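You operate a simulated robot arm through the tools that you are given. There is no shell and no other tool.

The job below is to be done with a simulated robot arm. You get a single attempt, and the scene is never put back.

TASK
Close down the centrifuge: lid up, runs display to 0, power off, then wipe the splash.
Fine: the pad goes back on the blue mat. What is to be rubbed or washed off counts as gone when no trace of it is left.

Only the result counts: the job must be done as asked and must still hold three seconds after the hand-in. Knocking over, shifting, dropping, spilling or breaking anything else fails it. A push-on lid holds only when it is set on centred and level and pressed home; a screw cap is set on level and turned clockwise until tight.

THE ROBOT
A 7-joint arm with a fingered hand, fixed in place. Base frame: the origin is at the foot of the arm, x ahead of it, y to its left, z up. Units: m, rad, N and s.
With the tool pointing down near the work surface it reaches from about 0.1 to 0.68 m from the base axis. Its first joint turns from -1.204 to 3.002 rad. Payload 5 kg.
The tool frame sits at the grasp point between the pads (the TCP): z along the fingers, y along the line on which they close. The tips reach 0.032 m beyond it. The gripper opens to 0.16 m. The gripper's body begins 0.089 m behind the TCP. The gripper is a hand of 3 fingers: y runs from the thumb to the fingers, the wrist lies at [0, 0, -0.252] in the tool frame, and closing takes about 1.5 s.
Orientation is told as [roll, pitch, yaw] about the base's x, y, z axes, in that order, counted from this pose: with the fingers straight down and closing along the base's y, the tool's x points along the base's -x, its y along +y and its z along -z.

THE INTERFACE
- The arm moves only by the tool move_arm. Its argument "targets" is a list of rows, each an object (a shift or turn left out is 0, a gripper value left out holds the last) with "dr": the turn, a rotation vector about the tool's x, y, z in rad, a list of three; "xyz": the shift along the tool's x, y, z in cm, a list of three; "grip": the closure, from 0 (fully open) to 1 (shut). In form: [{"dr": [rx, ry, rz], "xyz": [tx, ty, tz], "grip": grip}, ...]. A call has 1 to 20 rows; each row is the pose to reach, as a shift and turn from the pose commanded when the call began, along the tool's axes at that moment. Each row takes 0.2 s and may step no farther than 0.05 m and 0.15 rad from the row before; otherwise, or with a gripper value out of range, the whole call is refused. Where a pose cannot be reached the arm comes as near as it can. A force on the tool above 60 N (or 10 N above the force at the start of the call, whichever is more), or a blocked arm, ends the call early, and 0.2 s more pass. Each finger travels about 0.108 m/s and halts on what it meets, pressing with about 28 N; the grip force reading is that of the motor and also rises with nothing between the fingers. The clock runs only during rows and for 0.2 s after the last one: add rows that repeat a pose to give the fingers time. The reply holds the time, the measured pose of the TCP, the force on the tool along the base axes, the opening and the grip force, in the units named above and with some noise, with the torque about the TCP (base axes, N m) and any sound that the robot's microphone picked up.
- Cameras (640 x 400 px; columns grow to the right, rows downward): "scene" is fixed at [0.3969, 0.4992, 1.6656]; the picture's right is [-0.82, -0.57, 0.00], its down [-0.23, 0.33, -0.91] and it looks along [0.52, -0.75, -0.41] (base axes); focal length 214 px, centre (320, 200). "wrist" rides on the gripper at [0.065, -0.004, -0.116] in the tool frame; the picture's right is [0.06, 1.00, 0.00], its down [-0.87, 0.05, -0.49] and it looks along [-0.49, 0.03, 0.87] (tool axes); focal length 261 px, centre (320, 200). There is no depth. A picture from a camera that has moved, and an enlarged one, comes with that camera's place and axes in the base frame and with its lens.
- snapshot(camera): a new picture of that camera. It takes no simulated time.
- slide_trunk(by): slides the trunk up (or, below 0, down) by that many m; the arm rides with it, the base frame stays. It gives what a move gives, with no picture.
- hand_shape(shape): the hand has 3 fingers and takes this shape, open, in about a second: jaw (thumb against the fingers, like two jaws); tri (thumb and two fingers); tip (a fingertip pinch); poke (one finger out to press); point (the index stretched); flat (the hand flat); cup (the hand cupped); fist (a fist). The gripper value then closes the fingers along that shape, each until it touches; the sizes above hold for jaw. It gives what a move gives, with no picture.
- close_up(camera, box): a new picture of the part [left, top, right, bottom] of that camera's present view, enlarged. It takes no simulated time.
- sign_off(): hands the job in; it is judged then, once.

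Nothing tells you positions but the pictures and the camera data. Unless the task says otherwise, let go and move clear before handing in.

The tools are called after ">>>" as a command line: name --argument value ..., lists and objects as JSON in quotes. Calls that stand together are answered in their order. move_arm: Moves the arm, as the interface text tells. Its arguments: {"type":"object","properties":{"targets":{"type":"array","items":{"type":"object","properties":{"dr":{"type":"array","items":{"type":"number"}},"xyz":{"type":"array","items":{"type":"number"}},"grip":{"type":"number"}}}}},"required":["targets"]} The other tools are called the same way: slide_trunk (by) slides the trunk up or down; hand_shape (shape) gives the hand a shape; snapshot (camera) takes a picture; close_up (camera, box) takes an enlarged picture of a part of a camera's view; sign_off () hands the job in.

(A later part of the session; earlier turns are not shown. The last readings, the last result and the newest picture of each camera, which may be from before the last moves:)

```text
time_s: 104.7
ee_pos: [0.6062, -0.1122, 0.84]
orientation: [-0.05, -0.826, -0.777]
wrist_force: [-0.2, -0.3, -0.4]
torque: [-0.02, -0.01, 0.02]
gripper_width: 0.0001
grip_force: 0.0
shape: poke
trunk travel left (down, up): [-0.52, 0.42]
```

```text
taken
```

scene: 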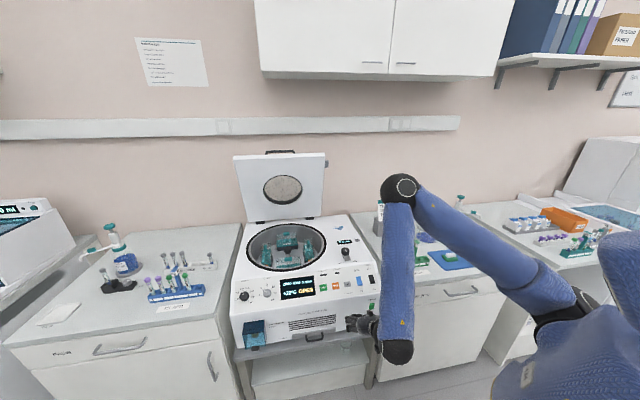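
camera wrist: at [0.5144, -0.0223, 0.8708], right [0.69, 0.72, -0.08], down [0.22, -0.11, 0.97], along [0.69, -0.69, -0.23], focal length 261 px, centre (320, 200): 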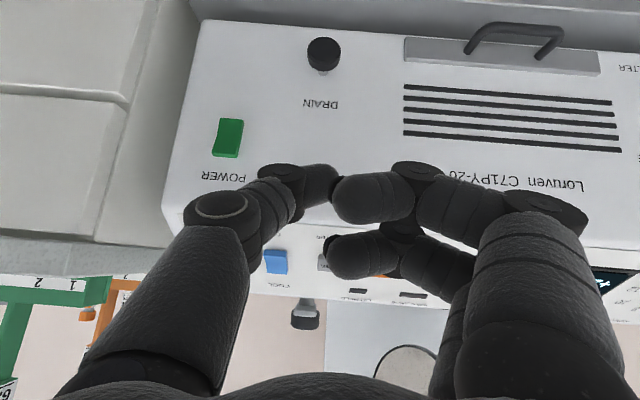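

Two views put the POWER rocker at about (0.620, -0.270, 0.753). I'll move the thumb tip just in front of its upper half while flattening the approach.

>>> move_arm --targets '[{"xyz": [0.6, -2.4, 1.2], "dr": [0, -0.1, 0]}, {"xyz": [1.2, -4.7, 2.5], "dr": [0, -0.2, 0]}, {"xyz": [1.8, -7, 4], "dr": [0, -0.3, 0]}, {"xyz": [2.3, -9.5, 5.5], "dr": [0, -0.37, 0]}, {"xyz": [2.3, -9.5, 5.5], "dr": [0, -0.37, 0]}]'

>>> snapshot --camera "wrist"

>>> close_up --camera "scene" --box '[320, 260, 420, 370]'

```text
time_s: 105.9
ee_pos: [0.6732, -0.1721, 0.849]
orientation: [-0.19, -1.117, -0.639]
wrist_force: [0.7, 0.9, 0.5]
torque: [0.02, -0.03, 0.04]
gripper_width: 0.0001
grip_force: 0.1
shape: poke
out of reach, approached as far as the arm can: row 1, 2, 3, 4, 5
trunk travel left (down, up): [-0.52, 0.42]
```

```text
taken
camera wrist: at [0.5776, -0.0794, 0.8419], right [0.7, 0.7, -0.14], down [0.05, 0.14, 0.99], along [0.71, -0.7, 0.06], focal length 261 px, centre (320, 200)
```

wrist: 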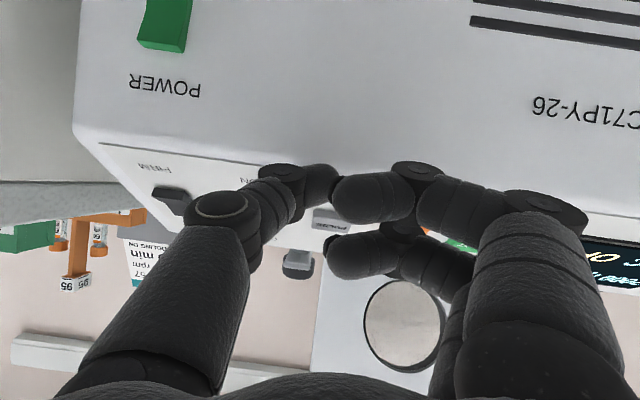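

```text
3.64 times, centred on (370, 315) of scene
camera zoom: at [0.3969, 0.4992, 1.6656], right [-0.82, -0.57, 0.0], down [-0.23, 0.33, -0.91], along [0.52, -0.75, -0.41], focal length 780 px, centre (138, -218)
```

zoom: 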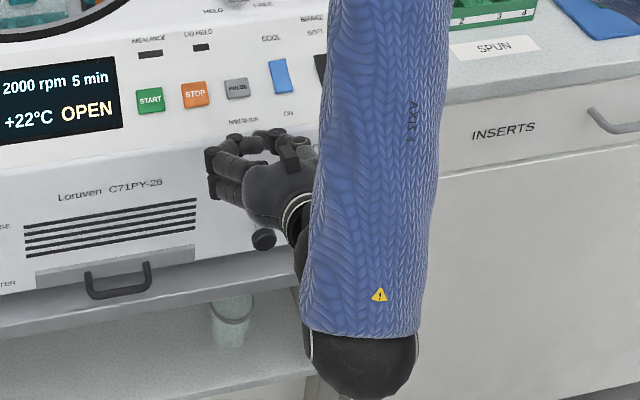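

The arm can't hold that flat pose close to its body and drifted toward the panel buttons. I'll back straight off at once.

>>> move_arm --targets '[{"xyz": [0, 0, -3]}, {"xyz": [0, 0, -6]}, {"xyz": [-1, 0, -9]}, {"xyz": [-4, 0, -12]}, {"xyz": [-4, 0, -12]}]'

>>> close_up --camera "scene" --box '[230, 230, 420, 370]'

```text
time_s: 107.1
ee_pos: [0.6138, -0.1073, 0.9262]
orientation: [-0.2, -1.096, -0.644]
wrist_force: [-0.4, 0.6, 0.2]
torque: [0.0, 0.0, 0.02]
gripper_width: 0.0001
grip_force: 0.0
shape: poke
out of reach, approached as far as the arm can: row 1, 2, 3
trunk travel left (down, up): [-0.52, 0.42]
```

```text
2.86 times, centred on (325, 300) of scene
camera zoom: at [0.3969, 0.4992, 1.6656], right [-0.82, -0.57, 0.0], down [-0.23, 0.33, -0.91], along [0.52, -0.75, -0.41], focal length 613 px, centre (306, -86)
```

zoom: 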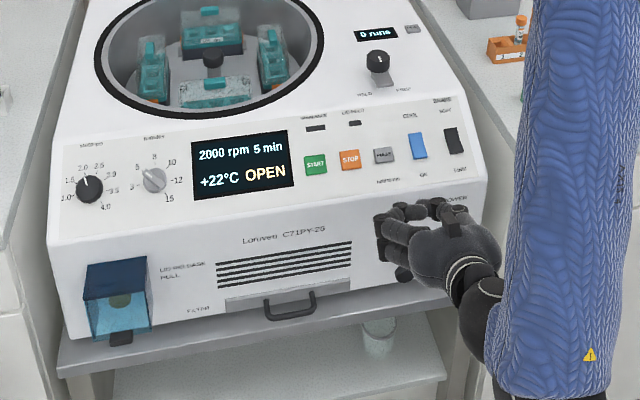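

>>> move_arm --targets '[{"xyz": [-1.5, 0, -1], "dr": [0, 0.14, 0]}, {"xyz": [-3, 0, -2], "dr": [0, 0.28, 0]}, {"xyz": [-4.5, 0, -3], "dr": [0, 0.42, 0]}, {"xyz": [-6, 0, -4], "dr": [0, 0.56, 0]}, {"xyz": [-7, 0, -5], "dr": [0, 0.7, 0]}, {"xyz": [-7, 0, -5], "dr": [0, 0.7, 0]}]'

>>> hand_shape --shape "jaw"

```text
time_s: 108.5
ee_pos: [0.6085, -0.0872, 1.0187]
orientation: [-0.09, -0.419, -0.774]
wrist_force: [0.4, 0.1, -0.1]
torque: [0.0, 0.01, 0.02]
gripper_width: 0.0002
grip_force: 0.1
shape: poke
trunk travel left (down, up): [-0.52, 0.42]
```

```text
time_s: 109.4
ee_pos: [0.6076, -0.0862, 1.02]
orientation: [-0.09, -0.422, -0.774]
wrist_force: [-0.6, 0.4, -0.4]
torque: [-0.02, -0.03, 0.0]
gripper_width: 0.16
grip_force: 0.0
shape: jaw
trunk travel left (down, up): [-0.52, 0.42]
```

>>> move_arm --targets '[{"xyz": [0.4, -2.3, 2.4], "dr": [-0.02, 0.005, 0.012], "grip": 1.0}, {"xyz": [0.8, -4.6, 4.8], "dr": [-0.04, 0.01, 0.025]}, {"xyz": [1.2, -6.9, 7.2], "dr": [-0.06, 0.015, 0.04]}, {"xyz": [1.7, -9.2, 9.7], "dr": [-0.068, 0.02, 0.052]}, {"xyz": [2.1, -11.4, 12.1], "dr": [-0.068, 0.02, 0.052]}, {"xyz": [2.1, -11.4, 12.1], "dr": [-0.068, 0.02, 0.052]}, {"xyz": [2.1, -11.4, 12.1], "dr": [-0.068, 0.02, 0.052]}]'

>>> snapshot --camera "wrist"

>>> close_up --camera "scene" --box '[320, 250, 420, 350]'

```text
time_s: 111.0
ee_pos: [0.5401, -0.1926, 0.9069]
orientation: [0.001, -0.404, -0.833]
wrist_force: [-0.3, -0.5, 0.4]
torque: [0.01, 0.0, -0.01]
gripper_width: 0.0004
grip_force: 28.1
shape: jaw
trunk travel left (down, up): [-0.52, 0.42]
```

```text
taken
camera wrist: at [0.4661, -0.1186, 0.9888], right [0.7, 0.71, -0.02], down [0.45, -0.41, 0.79], along [0.56, -0.57, -0.61], focal length 261 px, centre (320, 200)
```

wrist: 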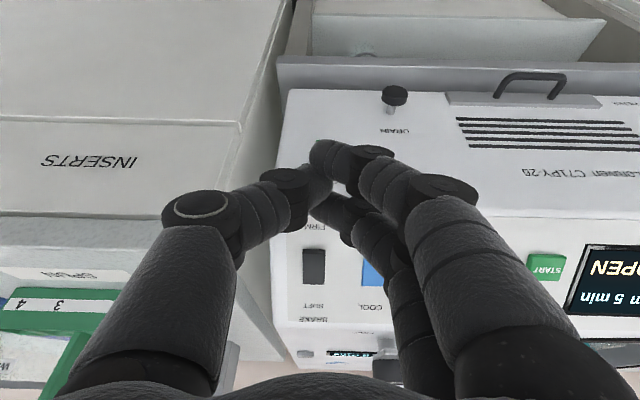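

```text
4.00 times, centred on (370, 300) of scene
camera zoom: at [0.3969, 0.4992, 1.6656], right [-0.82, -0.57, 0.0], down [-0.23, 0.33, -0.91], along [0.52, -0.75, -0.41], focal length 858 px, centre (120, -200)
```

zoom: 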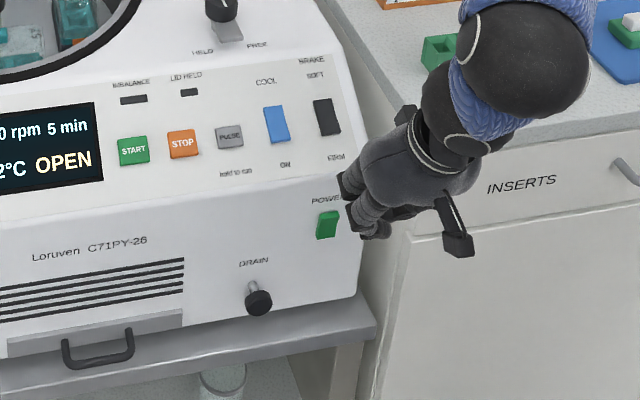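

>>> move_arm --targets '[{"xyz": [0.3, 0.1, 4]}, {"xyz": [0.6, 0.2, 8]}, {"xyz": [1.0, 0.3, 12.6]}, {"xyz": [1.0, 0.3, 12.6]}]'

>>> snapshot --camera "wrist"

>>> close_up --camera "scene" --box '[340, 280, 400, 340]'

```text
time_s: 112.0
ee_pos: [0.5688, -0.221, 0.7887]
orientation: [0.002, -0.404, -0.832]
wrist_force: [-0.4, 0.4, -0.6]
torque: [0.01, 0.01, 0.0]
gripper_width: 0.0
grip_force: 27.7
shape: jaw
trunk travel left (down, up): [-0.52, 0.42]
```

```text
taken
camera wrist: at [0.4941, -0.1472, 0.8692], right [0.7, 0.71, -0.02], down [0.45, -0.41, 0.79], along [0.56, -0.57, -0.61], focal length 261 px, centre (320, 200)
```

wrist: 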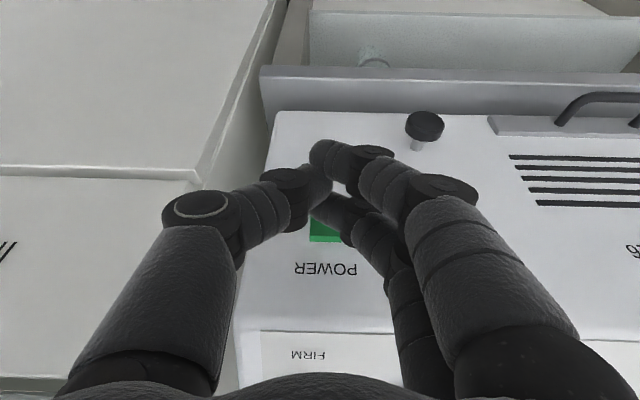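

```text
6.67 times, centred on (370, 310) of scene
camera zoom: at [0.3969, 0.4992, 1.6656], right [-0.82, -0.57, 0.0], down [-0.23, 0.33, -0.91], along [0.52, -0.75, -0.41], focal length 1430 px, centre (-13, -533)
```

zoom: 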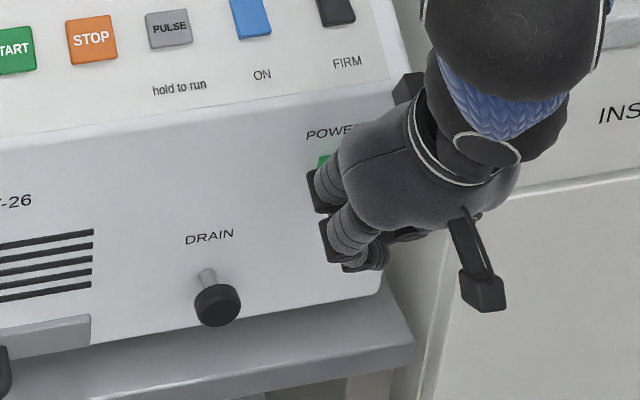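

>>> move_arm --targets '[{"xyz": [-1.0, 0, 0]}, {"xyz": [-2.0, 0, 0.4]}, {"xyz": [-2.5, 0, 0.6]}, {"xyz": [-2.9, 0, 0.8]}, {"xyz": [-2.9, 0, 0.8]}]'

>>> snapshot --camera "wrist"

>>> close_up --camera "scene" --box '[260, 250, 400, 340]'

```text
time_s: 113.2
ee_pos: [0.5914, -0.2442, 0.792]
orientation: [0.001, -0.404, -0.833]
wrist_force: [0.0, 1.3, 1.3]
torque: [0.02, -0.02, -0.03]
gripper_width: 0.0
grip_force: 28.1
shape: jaw
trunk travel left (down, up): [-0.52, 0.42]
```

```text
taken
camera wrist: at [0.516, -0.1692, 0.8739], right [0.7, 0.71, -0.02], down [0.45, -0.41, 0.79], along [0.56, -0.57, -0.61], focal length 261 px, centre (320, 200)
```

wrist: 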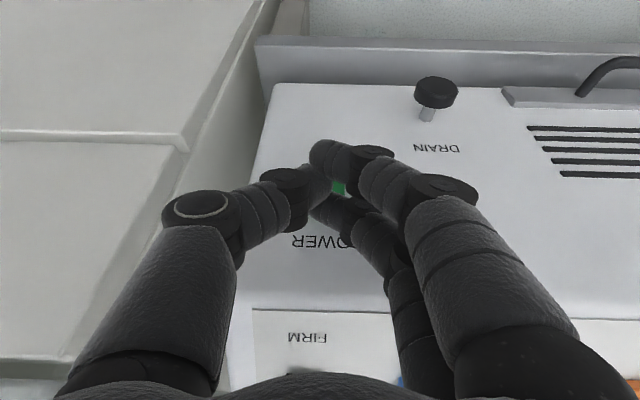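

```text
4.44 times, centred on (330, 295) of scene
camera zoom: at [0.3969, 0.4992, 1.6656], right [-0.82, -0.57, 0.0], down [-0.23, 0.33, -0.91], along [0.52, -0.75, -0.41], focal length 953 px, centre (276, -222)
```

zoom: 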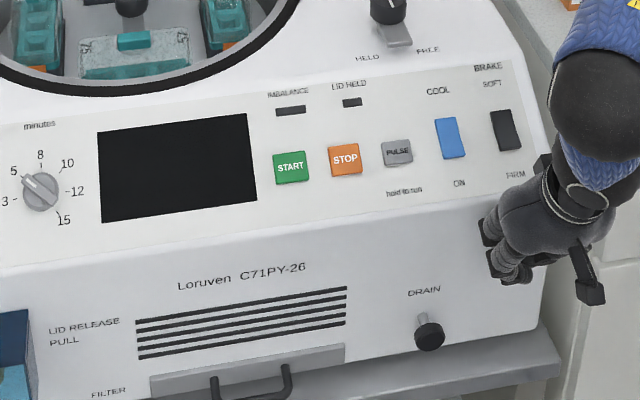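

The main display is dark, so power is off. I'll retreat straight back and rise, then verify the rocker and the runs display.

>>> move_arm --targets '[{"xyz": [1.5, 0, -0.5]}, {"xyz": [4.5, 0, -2]}, {"xyz": [8, 0, -4]}, {"xyz": [8, 0, -8]}, {"xyz": [8, 0, -12]}, {"xyz": [8, 0, -16]}, {"xyz": [8, 0, -20]}, {"xyz": [8, 0, -20]}]'

>>> snapshot --camera "wrist"

>>> close_up --camera "scene" --box '[230, 190, 400, 350]'

>>> close_up --camera "scene" --box '[325, 235, 385, 325]'

```text
time_s: 115.0
ee_pos: [0.4987, -0.1138, 0.9074]
orientation: [0.0, -0.4, -0.832]
wrist_force: [0.1, -0.1, -0.5]
torque: [-0.02, 0.06, -0.03]
gripper_width: 0.0
grip_force: 28.4
shape: jaw
out of reach, approached as far as the arm can: row 5, 6, 7, 8
trunk travel left (down, up): [-0.52, 0.42]
```

```text
taken
camera wrist: at [0.4257, -0.0393, 0.9891], right [0.7, 0.71, -0.02], down [0.45, -0.41, 0.79], along [0.56, -0.56, -0.61], focal length 261 px, centre (320, 200)
```

wrist: 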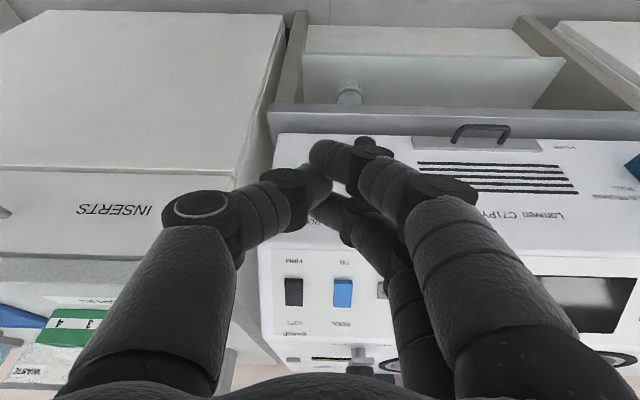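

```text
2.50 times, centred on (315, 270) of scene
camera zoom: at [0.3969, 0.4992, 1.6656], right [-0.82, -0.57, 0.0], down [-0.23, 0.33, -0.91], along [0.52, -0.75, -0.41], focal length 536 px, centre (332, 25)
```

zoom: 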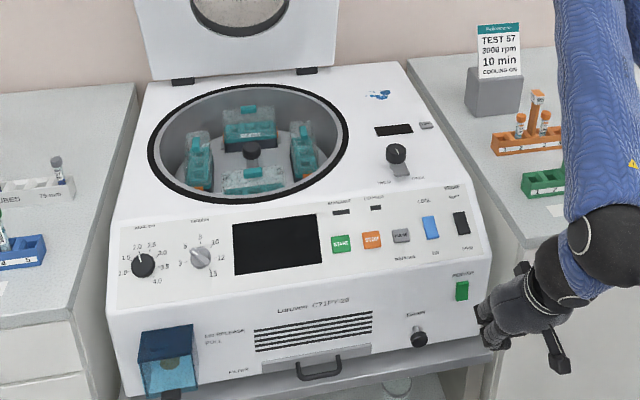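

```text
4.44 times, centred on (355, 280) of scene
camera zoom: at [0.3969, 0.4992, 1.6656], right [-0.82, -0.57, 0.0], down [-0.23, 0.33, -0.91], along [0.52, -0.75, -0.41], focal length 953 px, centre (164, -156)
```

zoom: 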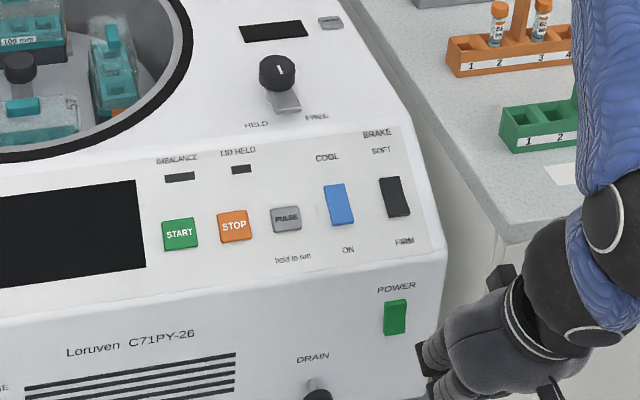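

Power is off, the displays are dark and the lid is still up. Now for the pad: I'll rise, untilt, and carry the open hand over to view the blue mat from above.

>>> move_arm --targets '[{"xyz": [-1.8, 0, -4], "dr": [0, 0.05, 0]}, {"xyz": [-3.6, 0, -8], "dr": [0, 0.1, 0]}, {"xyz": [-5.4, 0, -12], "dr": [0, 0.18, 0]}, {"xyz": [-7.2, 0, -16], "dr": [0, 0.26, 0]}, {"xyz": [-9, 0, -20], "dr": [0, 0.34, 0]}, {"xyz": [-11, 0, -24], "dr": [0, 0.4, 0]}, {"xyz": [-12, 0, -27.5], "dr": [0, 0.4, 0]}, {"xyz": [-12, 0, -27.5], "dr": [0, 0.4, 0]}]'

```text
time_s: 116.8
ee_pos: [0.5004, -0.1121, 1.2131]
orientation: [-0.001, -0.001, -0.831]
wrist_force: [1.0, -0.1, -0.7]
torque: [0.03, 0.04, -0.01]
gripper_width: 0.0
grip_force: 28.1
shape: jaw
trunk travel left (down, up): [-0.52, 0.42]
```

>>> move_arm --targets '[{"xyz": [-2.4, -4, 0], "grip": 0.2}, {"xyz": [-4.8, -8, 0]}, {"xyz": [-7.2, -12, 0]}, {"xyz": [-9.5, -16, 0]}, {"xyz": [-11.9, -20, 0]}, {"xyz": [-14.2, -24, 0]}, {"xyz": [-16.6, -28, 0]}, {"xyz": [-19, -32, 0]}, {"xyz": [-21.4, -36, 0]}, {"xyz": [-23.7, -40, 0]}, {"xyz": [-26.1, -44.1, 0]}, {"xyz": [-26.1, -44.1, 0]}]'

>>> snapshot --camera "wrist"

>>> snapshot --camera "scene"

```text
time_s: 119.4
ee_pos: [0.508, -0.4201, 1.1132]
orientation: [-0.002, -0.006, -0.831]
wrist_force: [0.4, 0.3, 0.4]
torque: [-0.02, 0.01, 0.02]
gripper_width: 0.1278
grip_force: 0.0
shape: jaw
out of reach, approached as far as the arm can: row 5, 6, 7, 8, 9, 10, 11, 12
trunk travel left (down, up): [-0.52, 0.42]
```

```text
taken
camera wrist: at [0.4609, -0.3749, 1.2298], right [0.7, 0.72, 0.0], down [0.62, -0.6, 0.49], along [0.36, -0.34, -0.87], focal length 261 px, centre (320, 200)
```

wrist: 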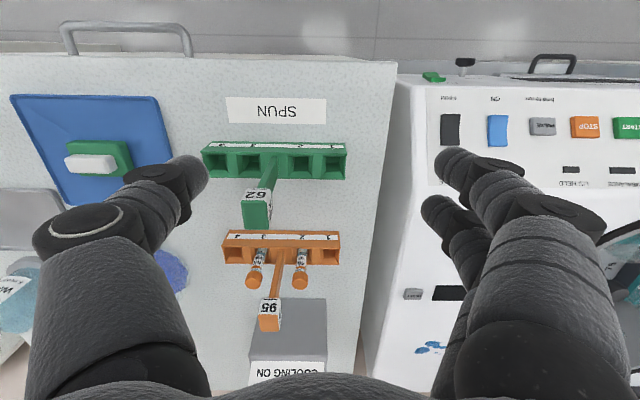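

```text
taken
```

scene: 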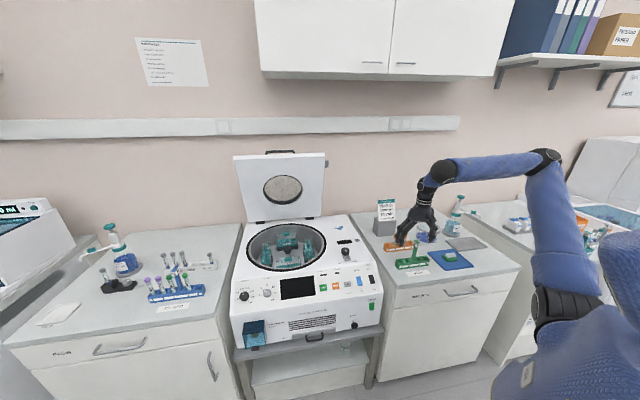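

Something limits the arm there, probably the first joint with this hand yaw. I'll raise the hand clear and turn it toward the radial direction before going on.

>>> move_arm --targets '[{"xyz": [0, 0, -4], "dr": [0, 0, 0.1]}, {"xyz": [0, 0, -8], "dr": [0, 0, 0.2]}, {"xyz": [0, 0, -10], "dr": [0, 0, 0.3]}, {"xyz": [0, 0, -10], "dr": [0, 0, 0.4]}, {"xyz": [0, 0, -10], "dr": [0, 0, 0.4]}]'

>>> move_arm --targets '[{"xyz": [0, -4, 0]}, {"xyz": [0, -8, 0]}, {"xyz": [0, -12, 0]}, {"xyz": [0, -12, 0]}]'

>>> snapshot --camera "scene"

```text
time_s: 120.6
ee_pos: [0.5337, -0.3902, 1.1817]
orientation: [0.001, -0.002, -1.232]
wrist_force: [-0.1, 0.8, -0.5]
torque: [0.02, 0.0, 0.01]
gripper_width: 0.1278
grip_force: 0.1
shape: jaw
out of reach, approached as far as the arm can: row 1, 2, 3, 4, 5
trunk travel left (down, up): [-0.52, 0.42]
```

```text
time_s: 121.6
ee_pos: [0.4707, -0.3683, 1.1336]
orientation: [0.004, -0.005, -1.232]
wrist_force: [0.0, 0.7, -0.1]
torque: [-0.02, 0.01, 0.0]
gripper_width: 0.1279
grip_force: 0.2
shape: jaw
out of reach, approached as far as the arm can: row 1, 2, 3, 4
trunk travel left (down, up): [-0.52, 0.42]
```

```text
taken
```

scene: 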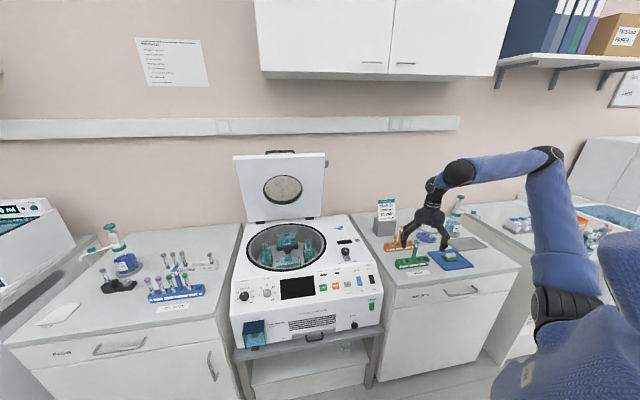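

The elbow posture seems stuck against the first joint's limit. Raising the trunk should let the arm unfold, so I'll do that and retry.

>>> slide_trunk --by 0.35

>>> move_arm --targets '[{"xyz": [-4, 0, 0]}, {"xyz": [-8, 0, 0]}, {"xyz": [-12, -2, 0]}, {"xyz": [-16, -5, 0]}, {"xyz": [-19, -9, 0]}, {"xyz": [-22, -12, 0]}, {"xyz": [-22, -12, 0]}]'

>>> snapshot --camera "scene"

>>> snapshot --camera "wrist"

```text
time_s: 125.0
ee_pos: [0.4705, -0.3673, 1.4847]
orientation: [0.003, -0.002, -1.234]
wrist_force: [0.2, -0.5, -0.3]
torque: [-0.01, -0.01, 0.01]
gripper_width: 0.1278
grip_force: 0.1
shape: jaw
trunk travel left (down, up): [-0.87, 0.07]
```

```text
time_s: 126.6
ee_pos: [0.5248, -0.4357, 1.4548]
orientation: [0.002, -0.002, -1.234]
wrist_force: [0.0, 0.6, -0.1]
torque: [0.0, 0.0, 0.0]
gripper_width: 0.1278
grip_force: 0.1
shape: jaw
out of reach, approached as far as the arm can: row 1, 2, 3, 4, 5, 6, 7
trunk travel left (down, up): [-0.87, 0.07]
```

```text
taken
```

scene: 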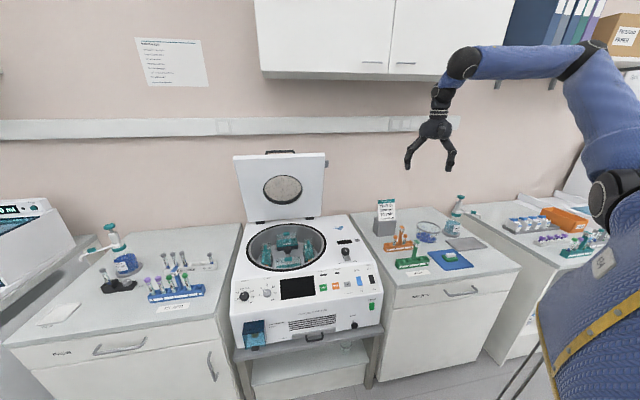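

```text
taken
camera wrist: at [0.4976, -0.3751, 1.5701], right [0.92, 0.39, 0.0], down [0.34, -0.8, 0.49], along [0.19, -0.45, -0.87], focal length 261 px, centre (320, 200)
```

wrist: 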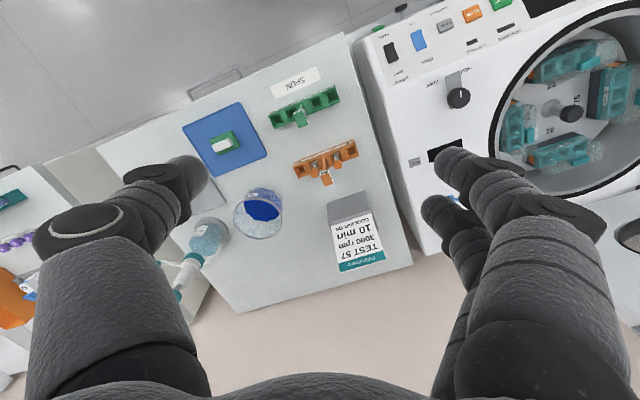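

Still limited. At the start pose the arm was comfortable, so I'll return near it (yaw 0) and then swing round as a pure base rotation, turning hand yaw and position together.

>>> move_arm --targets '[{"xyz": [2.1, 2.4, -1], "dr": [0, 0, -0.137]}, {"xyz": [4.2, 4.8, -2], "dr": [0, 0, -0.274]}, {"xyz": [6.3, 7.2, -3], "dr": [0, 0, -0.411]}, {"xyz": [8.4, 9.6, -4], "dr": [0, 0, -0.548]}, {"xyz": [10.5, 12, -5], "dr": [0, 0, -0.685]}, {"xyz": [12.6, 14.4, -6], "dr": [0, 0, -0.822]}, {"xyz": [14.7, 16.8, -7], "dr": [0, 0, -0.959]}, {"xyz": [16.8, 19.3, -8.5], "dr": [0, 0, -1.096]}, {"xyz": [18.9, 21.7, -10], "dr": [0, 0, -1.232]}, {"xyz": [18.9, 21.7, -10], "dr": [0, 0, -1.232]}]'

>>> snapshot --camera "scene"

```text
time_s: 128.8
ee_pos: [0.6617, -0.1955, 1.5457]
orientation: [0.001, -0.002, 0.001]
wrist_force: [0.2, -0.4, -0.1]
torque: [0.08, 0.02, -0.01]
gripper_width: 0.1276
grip_force: 0.1
shape: jaw
trunk travel left (down, up): [-0.87, 0.07]
```

```text
taken
```

scene: 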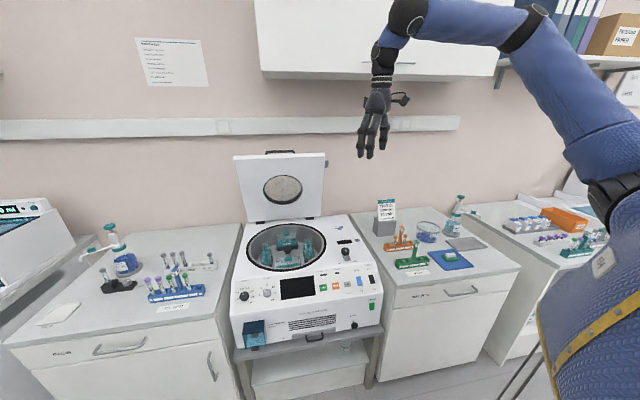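

>>> move_arm --targets '[{"xyz": [1.53, -4.58, 0], "dr": [0, 0, 0.07]}, {"xyz": [3.37, -9.04, 0], "dr": [0, 0, 0.14]}, {"xyz": [5.53, -13.37, 0], "dr": [0, 0, 0.21]}, {"xyz": [7.99, -17.53, 0], "dr": [0, 0, 0.28]}, {"xyz": [10.72, -21.51, 0], "dr": [0, 0, 0.35]}, {"xyz": [13.72, -25.29, 0], "dr": [0, 0, 0.42]}, {"xyz": [16.99, -28.85, 0], "dr": [0, 0, 0.49]}, {"xyz": [20.49, -32.17, 0], "dr": [0, 0, 0.56]}, {"xyz": [24.22, -35.25, 0], "dr": [0, 0, 0.63]}, {"xyz": [28.16, -38.05, 0], "dr": [0, 0, 0.7]}, {"xyz": [32.28, -40.57, 0], "dr": [0, 0, 0.77]}, {"xyz": [32.28, -40.57, 0], "dr": [0, 0, 0.77]}]'

>>> snapshot --camera "scene"

>>> snapshot --camera "wrist"

```text
time_s: 131.4
ee_pos: [0.4791, -0.407, 1.4368]
orientation: [-0.002, -0.002, -0.77]
wrist_force: [0.4, 0.5, -0.3]
torque: [-0.02, 0.03, 0.0]
gripper_width: 0.1278
grip_force: 0.1
shape: jaw
out of reach, approached as far as the arm can: row 6, 7, 8, 9, 10, 11, 12
trunk travel left (down, up): [-0.87, 0.07]
```

```text
taken
```

scene: 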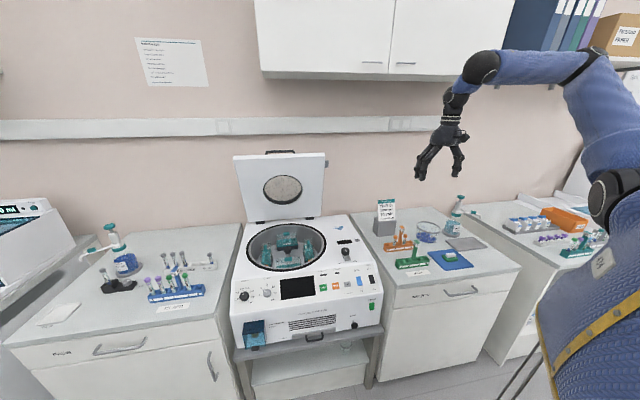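

```text
taken
camera wrist: at [0.4289, -0.3644, 1.5526], right [0.65, 0.76, 0.0], down [0.66, -0.56, 0.49], along [0.37, -0.32, -0.87], focal length 261 px, centre (320, 200)
```

wrist: 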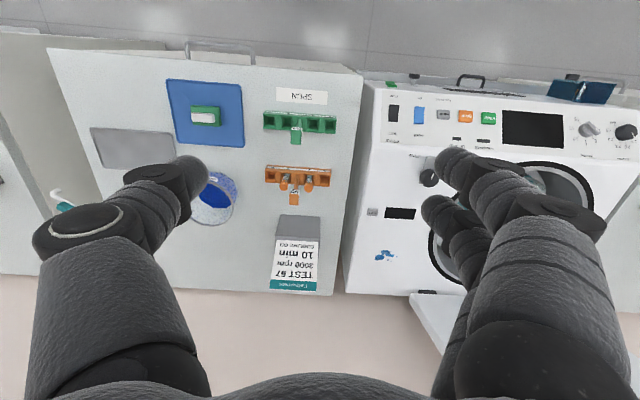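

The limit shows up at azimuth -40° whatever the yaw, so the elbow must be out to the right with the first joint at its stop. I'll test whether a different hand yaw frees it.

>>> move_arm --targets '[{"xyz": [0, 0, 0], "dr": [0, 0, -0.14]}, {"xyz": [0, 0, 0], "dr": [0, 0, -0.28]}, {"xyz": [0, 0, 0], "dr": [0, 0, -0.42]}, {"xyz": [0, 0, 0], "dr": [0, 0, -0.56]}, {"xyz": [-3, -3, 0], "dr": [0, 0, -0.7]}, {"xyz": [-5, -6, 0], "dr": [0, 0, -0.84]}, {"xyz": [-7, -9, 0], "dr": [0, 0, -0.98]}, {"xyz": [-7, -12, 0], "dr": [0, 0, -1.12]}, {"xyz": [-7, -15, 0], "dr": [0, 0, -1.2]}, {"xyz": [-7, -15, 0], "dr": [0, 0, -1.2]}]'

>>> snapshot --camera "scene"

```text
time_s: 133.6
ee_pos: [0.4768, -0.4287, 1.3992]
orientation: [-0.001, 0.0, 0.432]
wrist_force: [1.2, 1.0, 0.5]
torque: [0.02, 0.03, 0.01]
gripper_width: 0.1278
grip_force: 0.0
shape: jaw
out of reach, approached as far as the arm can: row 5, 6, 7, 8, 9, 10
trunk travel left (down, up): [-0.87, 0.07]
```

```text
taken
```

scene: 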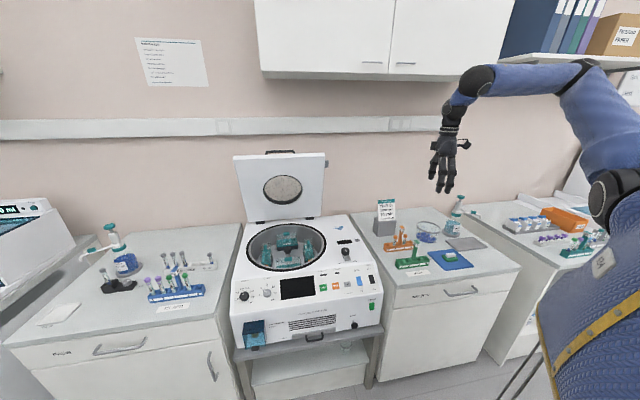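

>>> move_arm --targets '[{"xyz": [3.8, -2.6, -1]}, {"xyz": [7.6, -5.2, -2]}, {"xyz": [11.4, -7.8, -3]}, {"xyz": [15.2, -10.4, -4]}, {"xyz": [19, -13, -5]}, {"xyz": [19, -13, -5]}, {"xyz": [19, -13, -5]}, {"xyz": [19, -13, -5]}, {"xyz": [19, -13, -5]}, {"xyz": [19, -13, -5]}, {"xyz": [19, -13, -5]}, {"xyz": [19, -13, -5]}, {"xyz": [19, -13, -5]}, {"xyz": [19, -13, -5]}]'

>>> snapshot --camera "scene"

```text
time_s: 136.6
ee_pos: [0.4683, -0.4254, 1.3966]
orientation: [-0.003, -0.001, 0.432]
wrist_force: [-0.3, -0.2, -0.2]
torque: [0.03, -0.02, 0.01]
gripper_width: 0.1279
grip_force: 0.0
shape: jaw
out of reach, approached as far as the arm can: row 1, 2, 3, 4, 5, 6, 7, 8, 9, 10, 11, 12, 13, 14
trunk travel left (down, up): [-0.87, 0.07]
```

```text
taken
```

scene: 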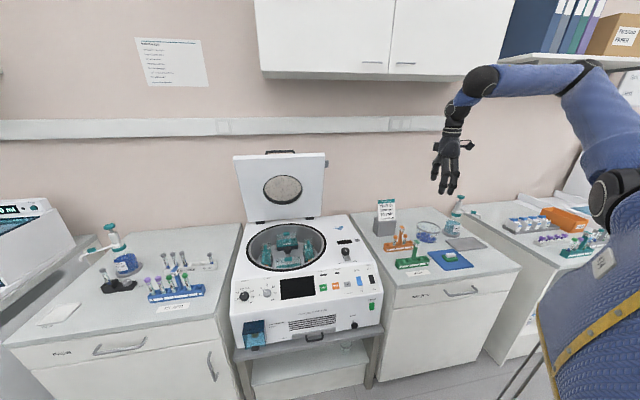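

The arm can't bring a vertical hand past azimuth -42°, but tilting the hand about 50° to the right lets the fingers reach the mat while the wrist stays inside. I'll yaw to 0.73 and tilt the fingers toward the right.

>>> move_arm --targets '[{"dr": [0, 0, -0.1]}, {"dr": [0, 0, -0.2]}, {"dr": [0, 0, -0.3]}, {"dr": [0, 0, -0.3]}]'

>>> move_arm --targets '[{"dr": [0, 0.14, 0]}, {"dr": [0, 0.28, 0]}, {"dr": [0, 0.42, 0]}, {"dr": [0, 0.56, 0]}, {"dr": [0, 0.7, 0]}, {"dr": [0, 0.84, 0]}, {"dr": [0, 0.9, 0]}, {"dr": [0, 0.9, 0]}]'

>>> snapshot --camera "wrist"

>>> snapshot --camera "scene"

```text
time_s: 137.6
ee_pos: [0.4734, -0.4263, 1.3971]
orientation: [-0.003, 0.001, 0.733]
wrist_force: [0.3, -0.2, -0.3]
torque: [0.01, 0.03, 0.01]
gripper_width: 0.1277
grip_force: 0.1
shape: jaw
trunk travel left (down, up): [-0.87, 0.07]
```

```text
time_s: 139.4
ee_pos: [0.4208, -0.334, 1.3505]
orientation: [-0.005, 0.899, 0.727]
wrist_force: [0.2, -0.2, 0.0]
torque: [0.0, 0.01, 0.0]
gripper_width: 0.1279
grip_force: 0.1
shape: jaw
out of reach, approached as far as the arm can: row 1, 2, 3, 4, 5, 6, 7, 8
trunk travel left (down, up): [-0.87, 0.07]
```

```text
taken
camera wrist: at [0.4594, -0.3026, 1.4739], right [-0.7, 0.72, 0.05], down [0.65, 0.66, -0.37], along [-0.3, -0.23, -0.93], focal length 261 px, centre (320, 200)
```

wrist: 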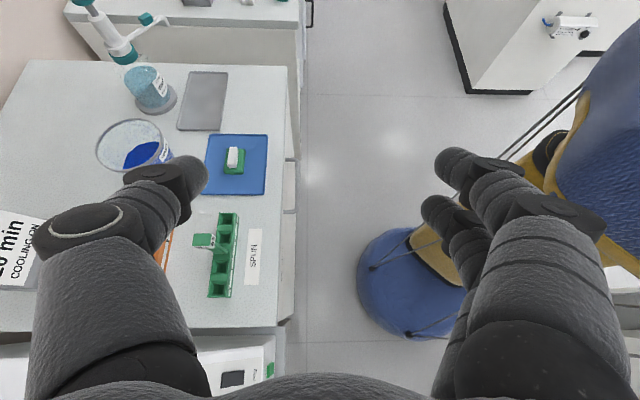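

```text
taken
```

scene: 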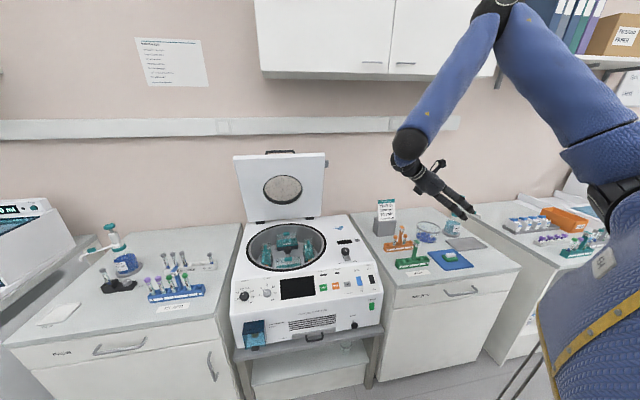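

>>> move_arm --targets '[{"xyz": [0.5, -2.1, 3.6]}, {"xyz": [0.9, -4.2, 7.2]}, {"xyz": [1.4, -6.3, 10.8]}, {"xyz": [1.8, -8.4, 14.4]}, {"xyz": [2.3, -10.5, 18]}, {"xyz": [2.7, -12.6, 21.6]}, {"xyz": [3.2, -14.7, 25.2]}, {"xyz": [3.6, -16.7, 28.7]}, {"xyz": [3.6, -16.7, 28.7]}]'

>>> snapshot --camera "wrist"

>>> snapshot --camera "scene"

```text
time_s: 141.4
ee_pos: [0.3211, -0.4156, 1.206]
orientation: [-0.005, 0.901, 0.727]
wrist_force: [-0.7, 0.4, -0.4]
torque: [-0.01, 0.03, -0.02]
gripper_width: 0.128
grip_force: 0.1
shape: jaw
out of reach, approached as far as the arm can: row 1, 2, 3, 4, 5, 6, 7, 8, 9
trunk travel left (down, up): [-0.87, 0.07]
```

```text
taken
camera wrist: at [0.3608, -0.385, 1.3295], right [-0.69, 0.72, 0.05], down [0.65, 0.66, -0.38], along [-0.3, -0.23, -0.93], focal length 261 px, centre (320, 200)
```

wrist: 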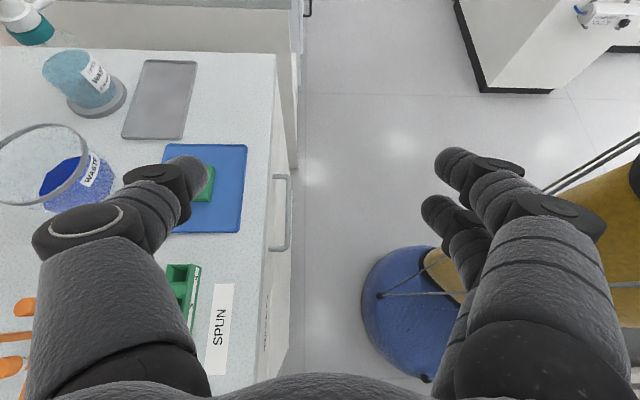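

```text
taken
```

scene: 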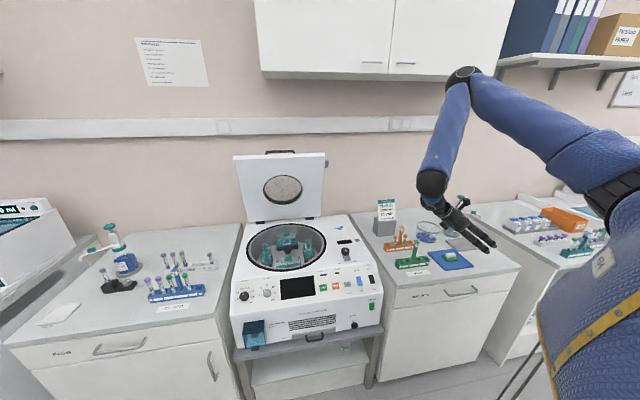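

The pose search keeps landing in a bad elbow branch. Geometry suggests a low shoulder lets the arm reach the mat almost straight, so I'll go back to a vertical, high hand and then lower the trunk in stages.

>>> move_arm --targets '[{"xyz": [0.9, 0.5, -4.2], "dr": [0, -0.1, 0]}, {"xyz": [1.8, 1, -8.4], "dr": [0, -0.2, 0]}, {"xyz": [2.7, 1.6, -12.6], "dr": [0, -0.3, 0]}, {"xyz": [3.6, 2.1, -16.8], "dr": [0, -0.4, 0]}, {"xyz": [4.6, 2.6, -21], "dr": [0, -0.5, 0]}, {"xyz": [5.5, 3.1, -25.3], "dr": [0, -0.6, 0]}, {"xyz": [6.4, 3.7, -29.5], "dr": [0, -0.7, 0]}, {"xyz": [7.3, 4.2, -33.7], "dr": [0, -0.8, 0]}, {"xyz": [8.2, 4.7, -37.9], "dr": [0, -0.9, 0]}, {"xyz": [8.2, 4.7, -37.9], "dr": [0, -0.9, 0]}]'

```text
time_s: 143.6
ee_pos: [0.4714, -0.2193, 1.5019]
orientation: [-0.003, -0.003, 0.73]
wrist_force: [0.2, 0.6, -0.4]
torque: [0.01, 0.01, 0.0]
gripper_width: 0.1278
grip_force: 0.1
shape: jaw
out of reach, approached as far as the arm can: row 2, 3
trunk travel left (down, up): [-0.87, 0.07]
```

>>> move_arm --targets '[{"xyz": [0, 0, -2], "dr": [0, 0, 0.14]}, {"xyz": [0, 0, -4], "dr": [0, 0, 0.28]}, {"xyz": [0, 0, -6], "dr": [0, 0, 0.42]}, {"xyz": [0, 0, -8], "dr": [0, 0, 0.56]}, {"xyz": [0, 0, -10], "dr": [0, 0, 0.7]}, {"xyz": [0, 0, -12], "dr": [0, 0, 0.84]}, {"xyz": [0, 0, -13], "dr": [0, 0, 0.98]}, {"xyz": [0, 0, -13], "dr": [0, 0, 1.1]}, {"xyz": [0, 0, -13], "dr": [0, 0, 1.1]}]'

>>> slide_trunk --by -0.35

>>> snapshot --camera "scene"

```text
time_s: 145.6
ee_pos: [0.4701, -0.2187, 1.6331]
orientation: [-0.001, -0.003, -0.371]
wrist_force: [-0.2, -0.1, 0.1]
torque: [-0.04, 0.01, -0.03]
gripper_width: 0.1275
grip_force: 0.0
shape: jaw
trunk travel left (down, up): [-0.87, 0.07]
```

```text
time_s: 149.0
ee_pos: [0.4712, -0.2183, 1.2816]
orientation: [0.0, -0.005, -0.369]
wrist_force: [-0.5, 0.3, 0.6]
torque: [-0.02, 0.0, -0.01]
gripper_width: 0.128
grip_force: 0.2
shape: jaw
trunk travel left (down, up): [-0.52, 0.42]
```

```text
taken
```

scene: 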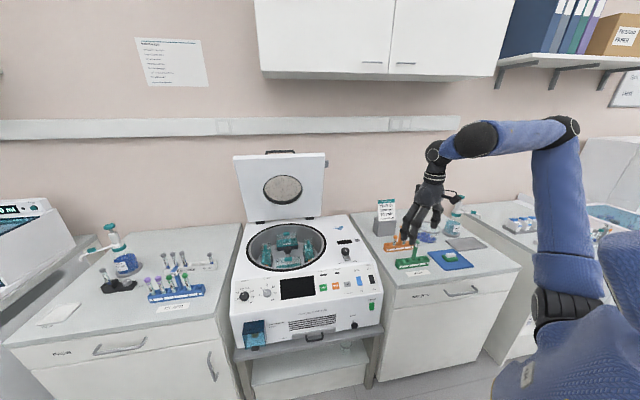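

>>> move_arm --targets '[{"xyz": [0, 0, -4.5]}, {"xyz": [0, 0, -9]}, {"xyz": [0, 0, -13.5]}, {"xyz": [0, 0, -18]}, {"xyz": [0, 0, -22]}, {"xyz": [0, 0, -22]}]'

>>> snapshot --camera "scene"

```text
time_s: 150.4
ee_pos: [0.5163, -0.1497, 1.3624]
orientation: [0.001, -0.006, -0.37]
wrist_force: [0.5, -0.7, 0.0]
torque: [0.01, 0.02, -0.02]
gripper_width: 0.1278
grip_force: 0.0
shape: jaw
out of reach, approached as far as the arm can: row 1, 2, 3, 4, 5, 6
trunk travel left (down, up): [-0.52, 0.42]
```

```text
taken
```

scene: 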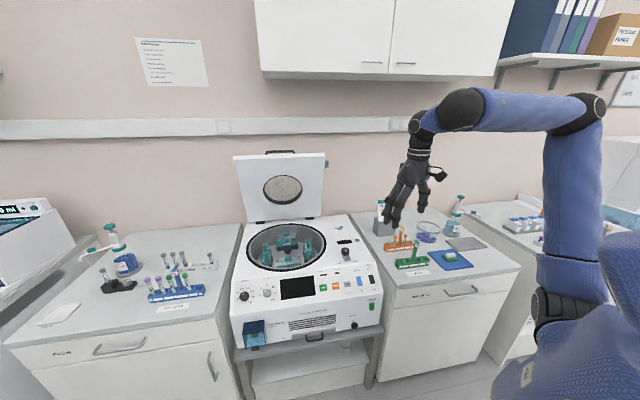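

In this posture the upper arm is vertical, so the shoulder and upper-arm roll share the azimuth. I'll try swinging right from here at this radius.

>>> move_arm --targets '[{"xyz": [-0.2, -4.86, 0], "dr": [0, 0, 0.09]}, {"xyz": [0.03, -9.69, 0], "dr": [0, 0, 0.18]}, {"xyz": [0.69, -14.47, 0], "dr": [0, 0, 0.27]}, {"xyz": [1.79, -19.19, 0], "dr": [0, 0, 0.36]}, {"xyz": [3.3, -23.79, 0], "dr": [0, 0, 0.45]}, {"xyz": [5.22, -28.24, 0], "dr": [0, 0, 0.54]}, {"xyz": [7.53, -32.49, 0], "dr": [0, 0, 0.63]}, {"xyz": [10.21, -36.5, 0], "dr": [0, 0, 0.72]}, {"xyz": [13.24, -40.26, 0], "dr": [0, 0, 0.81]}, {"xyz": [13.24, -40.26, 0], "dr": [0, 0, 0.81]}]'

>>> snapshot --camera "scene"

```text
time_s: 152.6
ee_pos: [0.2255, -0.2219, 1.2574]
orientation: [0.0, 0.0, -1.18]
wrist_force: [0.6, 0.3, -0.3]
torque: [0.02, 0.02, -0.02]
gripper_width: 0.128
grip_force: 0.1
shape: jaw
out of reach, approached as far as the arm can: row 1, 2, 3, 4, 5, 6, 7, 8, 9, 10
trunk travel left (down, up): [-0.52, 0.42]
```

```text
taken
```

scene: 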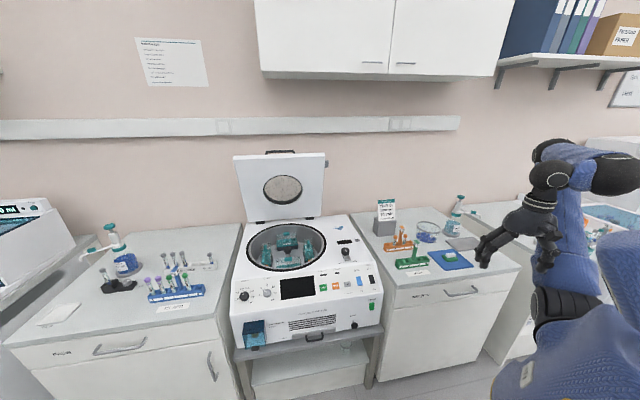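

I think the path matters: the hand should stay farther out as it swings right so the elbow can follow. I'll go back out to a mid pose first.

>>> move_arm --targets '[{"xyz": [-1.5, 4.4, 0], "dr": [0, 0, -0.07]}, {"xyz": [-3, 8.9, 0], "dr": [0, 0, -0.14]}, {"xyz": [-4.6, 13.3, 0], "dr": [0, 0, -0.21]}, {"xyz": [-6.1, 17.7, 0], "dr": [0, 0, -0.28]}, {"xyz": [-7.7, 22.2, 0], "dr": [0, 0, -0.35]}, {"xyz": [-9.2, 26.6, 0], "dr": [0, 0, -0.42]}, {"xyz": [-10.8, 31, 0], "dr": [0, 0, -0.5]}, {"xyz": [-12.3, 35.5, 0], "dr": [0, 0, -0.58]}, {"xyz": [-12.3, 35.5, 0], "dr": [0, 0, -0.58]}]'

>>> snapshot --camera "scene"

```text
time_s: 154.6
ee_pos: [0.6069, -0.1884, 1.2628]
orientation: [0.001, -0.005, -0.598]
wrist_force: [-0.1, -0.3, 0.1]
torque: [0.0, -0.04, -0.02]
gripper_width: 0.1278
grip_force: 0.1
shape: jaw
trunk travel left (down, up): [-0.52, 0.42]
```

```text
taken
```

scene: 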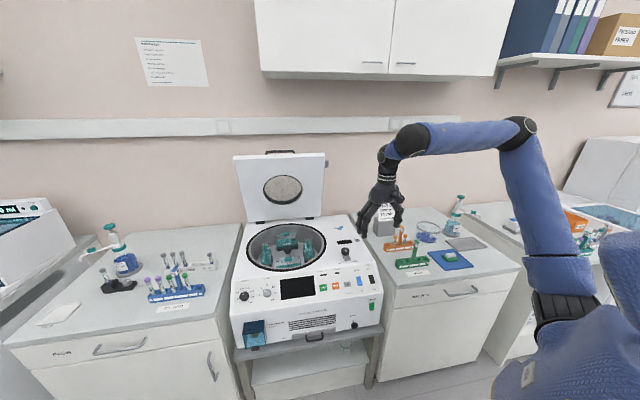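

>>> move_arm --targets '[{"xyz": [-4.1, -1.7, 0]}, {"xyz": [-8.3, -3.4, 0]}, {"xyz": [-12.4, -5.1, 0]}, {"xyz": [-16.6, -6.8, 0]}, {"xyz": [-20.7, -8.5, 0]}, {"xyz": [-24.9, -10.2, 0]}, {"xyz": [-29, -11.9, 0]}, {"xyz": [-29.3, -15.9, 0], "dr": [0, 0, 0.05]}, {"xyz": [-29.5, -19.8, 0], "dr": [0, 0, 0.1]}, {"xyz": [-29.8, -23.7, 0], "dr": [0, 0, 0.15]}, {"xyz": [-30, -27.6, 0], "dr": [0, 0, 0.2]}, {"xyz": [-30.3, -31.5, 0], "dr": [0, 0, 0.25]}, {"xyz": [-30.3, -31.5, 0], "dr": [0, 0, 0.25]}]'

>>> snapshot --camera "scene"

```text
time_s: 157.4
ee_pos: [0.7345, -0.5227, 1.1786]
orientation: [0.054, -0.033, -0.839]
wrist_force: [-0.1, -0.5, -0.2]
torque: [0.04, -0.06, -0.01]
gripper_width: 0.1279
grip_force: 0.0
shape: jaw
out of reach, approached as far as the arm can: row 6, 7, 8, 9, 10, 11, 12, 13
trunk travel left (down, up): [-0.52, 0.42]
```

```text
taken
```

scene: 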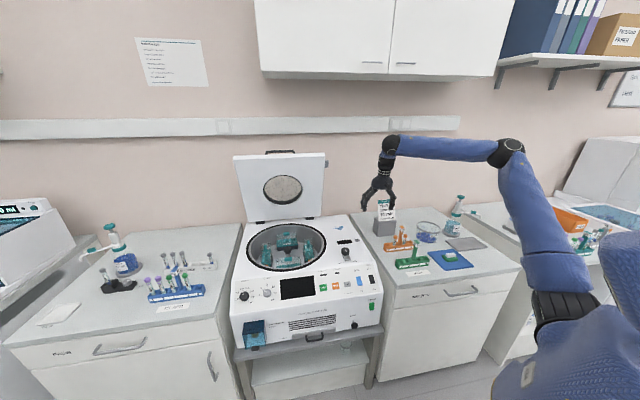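

>>> slide_trunk --by 0.3

>>> move_arm --targets '[{"xyz": [0, -2, 3]}, {"xyz": [0, -4, 6]}, {"xyz": [0, -6, 9]}, {"xyz": [0, -8, 12]}, {"xyz": [0, -10, 15]}, {"xyz": [0, -12, 15]}, {"xyz": [0, -14, 15]}, {"xyz": [0, -16, 15]}, {"xyz": [0, -18, 15]}, {"xyz": [0, -20, 15]}, {"xyz": [0, -20, 15]}]'

>>> snapshot --camera "scene"

```text
time_s: 160.4
ee_pos: [0.7358, -0.5235, 1.477]
orientation: [0.053, -0.032, -0.838]
wrist_force: [-0.5, -0.8, 0.0]
torque: [0.0, -0.03, 0.0]
gripper_width: 0.128
grip_force: 0.0
shape: jaw
trunk travel left (down, up): [-0.82, 0.12]
```

```text
time_s: 162.8
ee_pos: [0.6558, -0.6211, 1.2892]
orientation: [0.053, -0.032, -0.839]
wrist_force: [1.0, 0.6, 0.4]
torque: [0.02, -0.02, 0.02]
gripper_width: 0.1278
grip_force: 0.1
shape: jaw
out of reach, approached as far as the arm can: row 6, 7, 8, 9, 10, 11
trunk travel left (down, up): [-0.82, 0.12]
```

```text
taken
```

scene: 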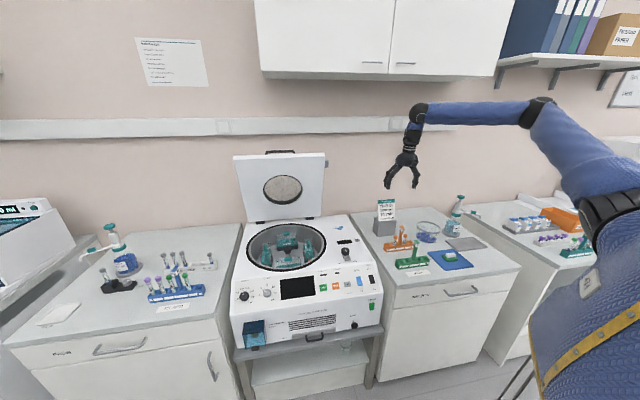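

That was progress, to azimuth -43° at larger radius. I'll keep swinging along the arc the forearm can actually follow, in small steps.

>>> move_arm --targets '[{"xyz": [-1.3, -1.6, 0.5]}, {"xyz": [-2.6, -3.1, 1]}, {"xyz": [-3.9, -4.7, 1.5]}, {"xyz": [-5.2, -6.2, 2]}, {"xyz": [-6.4, -7.8, 3]}, {"xyz": [-6.4, -7.8, 3]}, {"xyz": [-6.4, -7.8, 3]}]'

```text
time_s: 164.4
ee_pos: [0.6649, -0.7159, 1.2413]
orientation: [0.055, -0.034, -0.84]
wrist_force: [0.1, 0.5, 0.0]
torque: [0.02, -0.02, 0.03]
gripper_width: 0.1279
grip_force: 0.1
shape: jaw
out of reach, approached as far as the arm can: row 1, 2, 3, 4, 5, 6, 7
trunk travel left (down, up): [-0.82, 0.12]
```

>>> move_arm --targets '[{"xyz": [-0.5, -2, 0.3]}, {"xyz": [-1, -4, 0.6]}, {"xyz": [-1.5, -6, 1]}, {"xyz": [-2, -8, 1.3]}, {"xyz": [-2, -10, 1.5]}, {"xyz": [-2, -12, 1.5]}, {"xyz": [-2, -12, 1.5]}, {"xyz": [-2, -12, 1.5]}]'

>>> snapshot --camera "scene"

>>> snapshot --camera "wrist"

```text
time_s: 166.2
ee_pos: [0.639, -0.8071, 1.1858]
orientation: [0.054, -0.033, -0.839]
wrist_force: [-0.4, 0.0, -0.5]
torque: [0.02, -0.01, 0.02]
gripper_width: 0.1277
grip_force: 0.0
shape: jaw
out of reach, approached as far as the arm can: row 1, 2, 3, 4, 5, 6, 7, 8
trunk travel left (down, up): [-0.82, 0.12]
```

```text
taken
```

scene: 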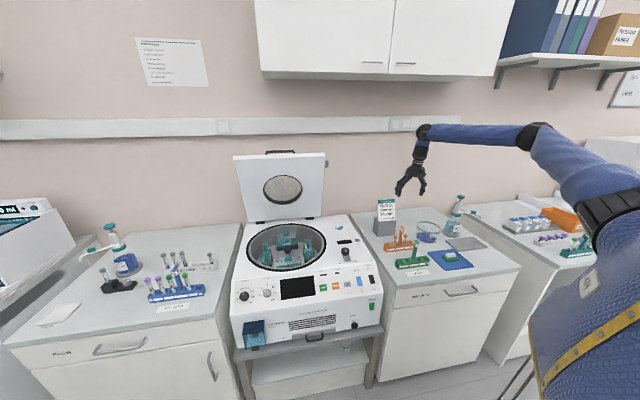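

```text
taken
camera wrist: at [0.5845, -0.7628, 1.2996], right [0.7, 0.71, 0.05], down [0.59, -0.62, 0.52], along [0.4, -0.34, -0.85], focal length 261 px, centre (320, 200)
```

wrist: 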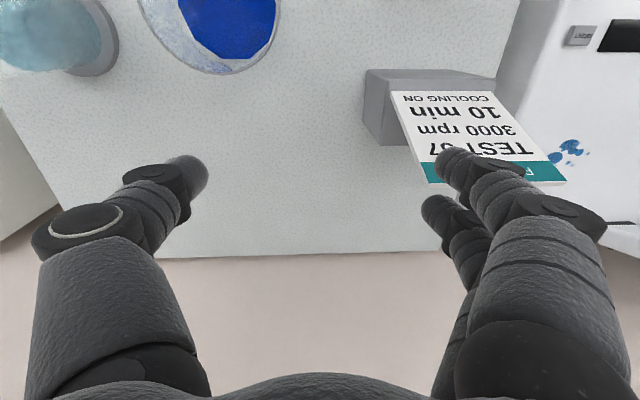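

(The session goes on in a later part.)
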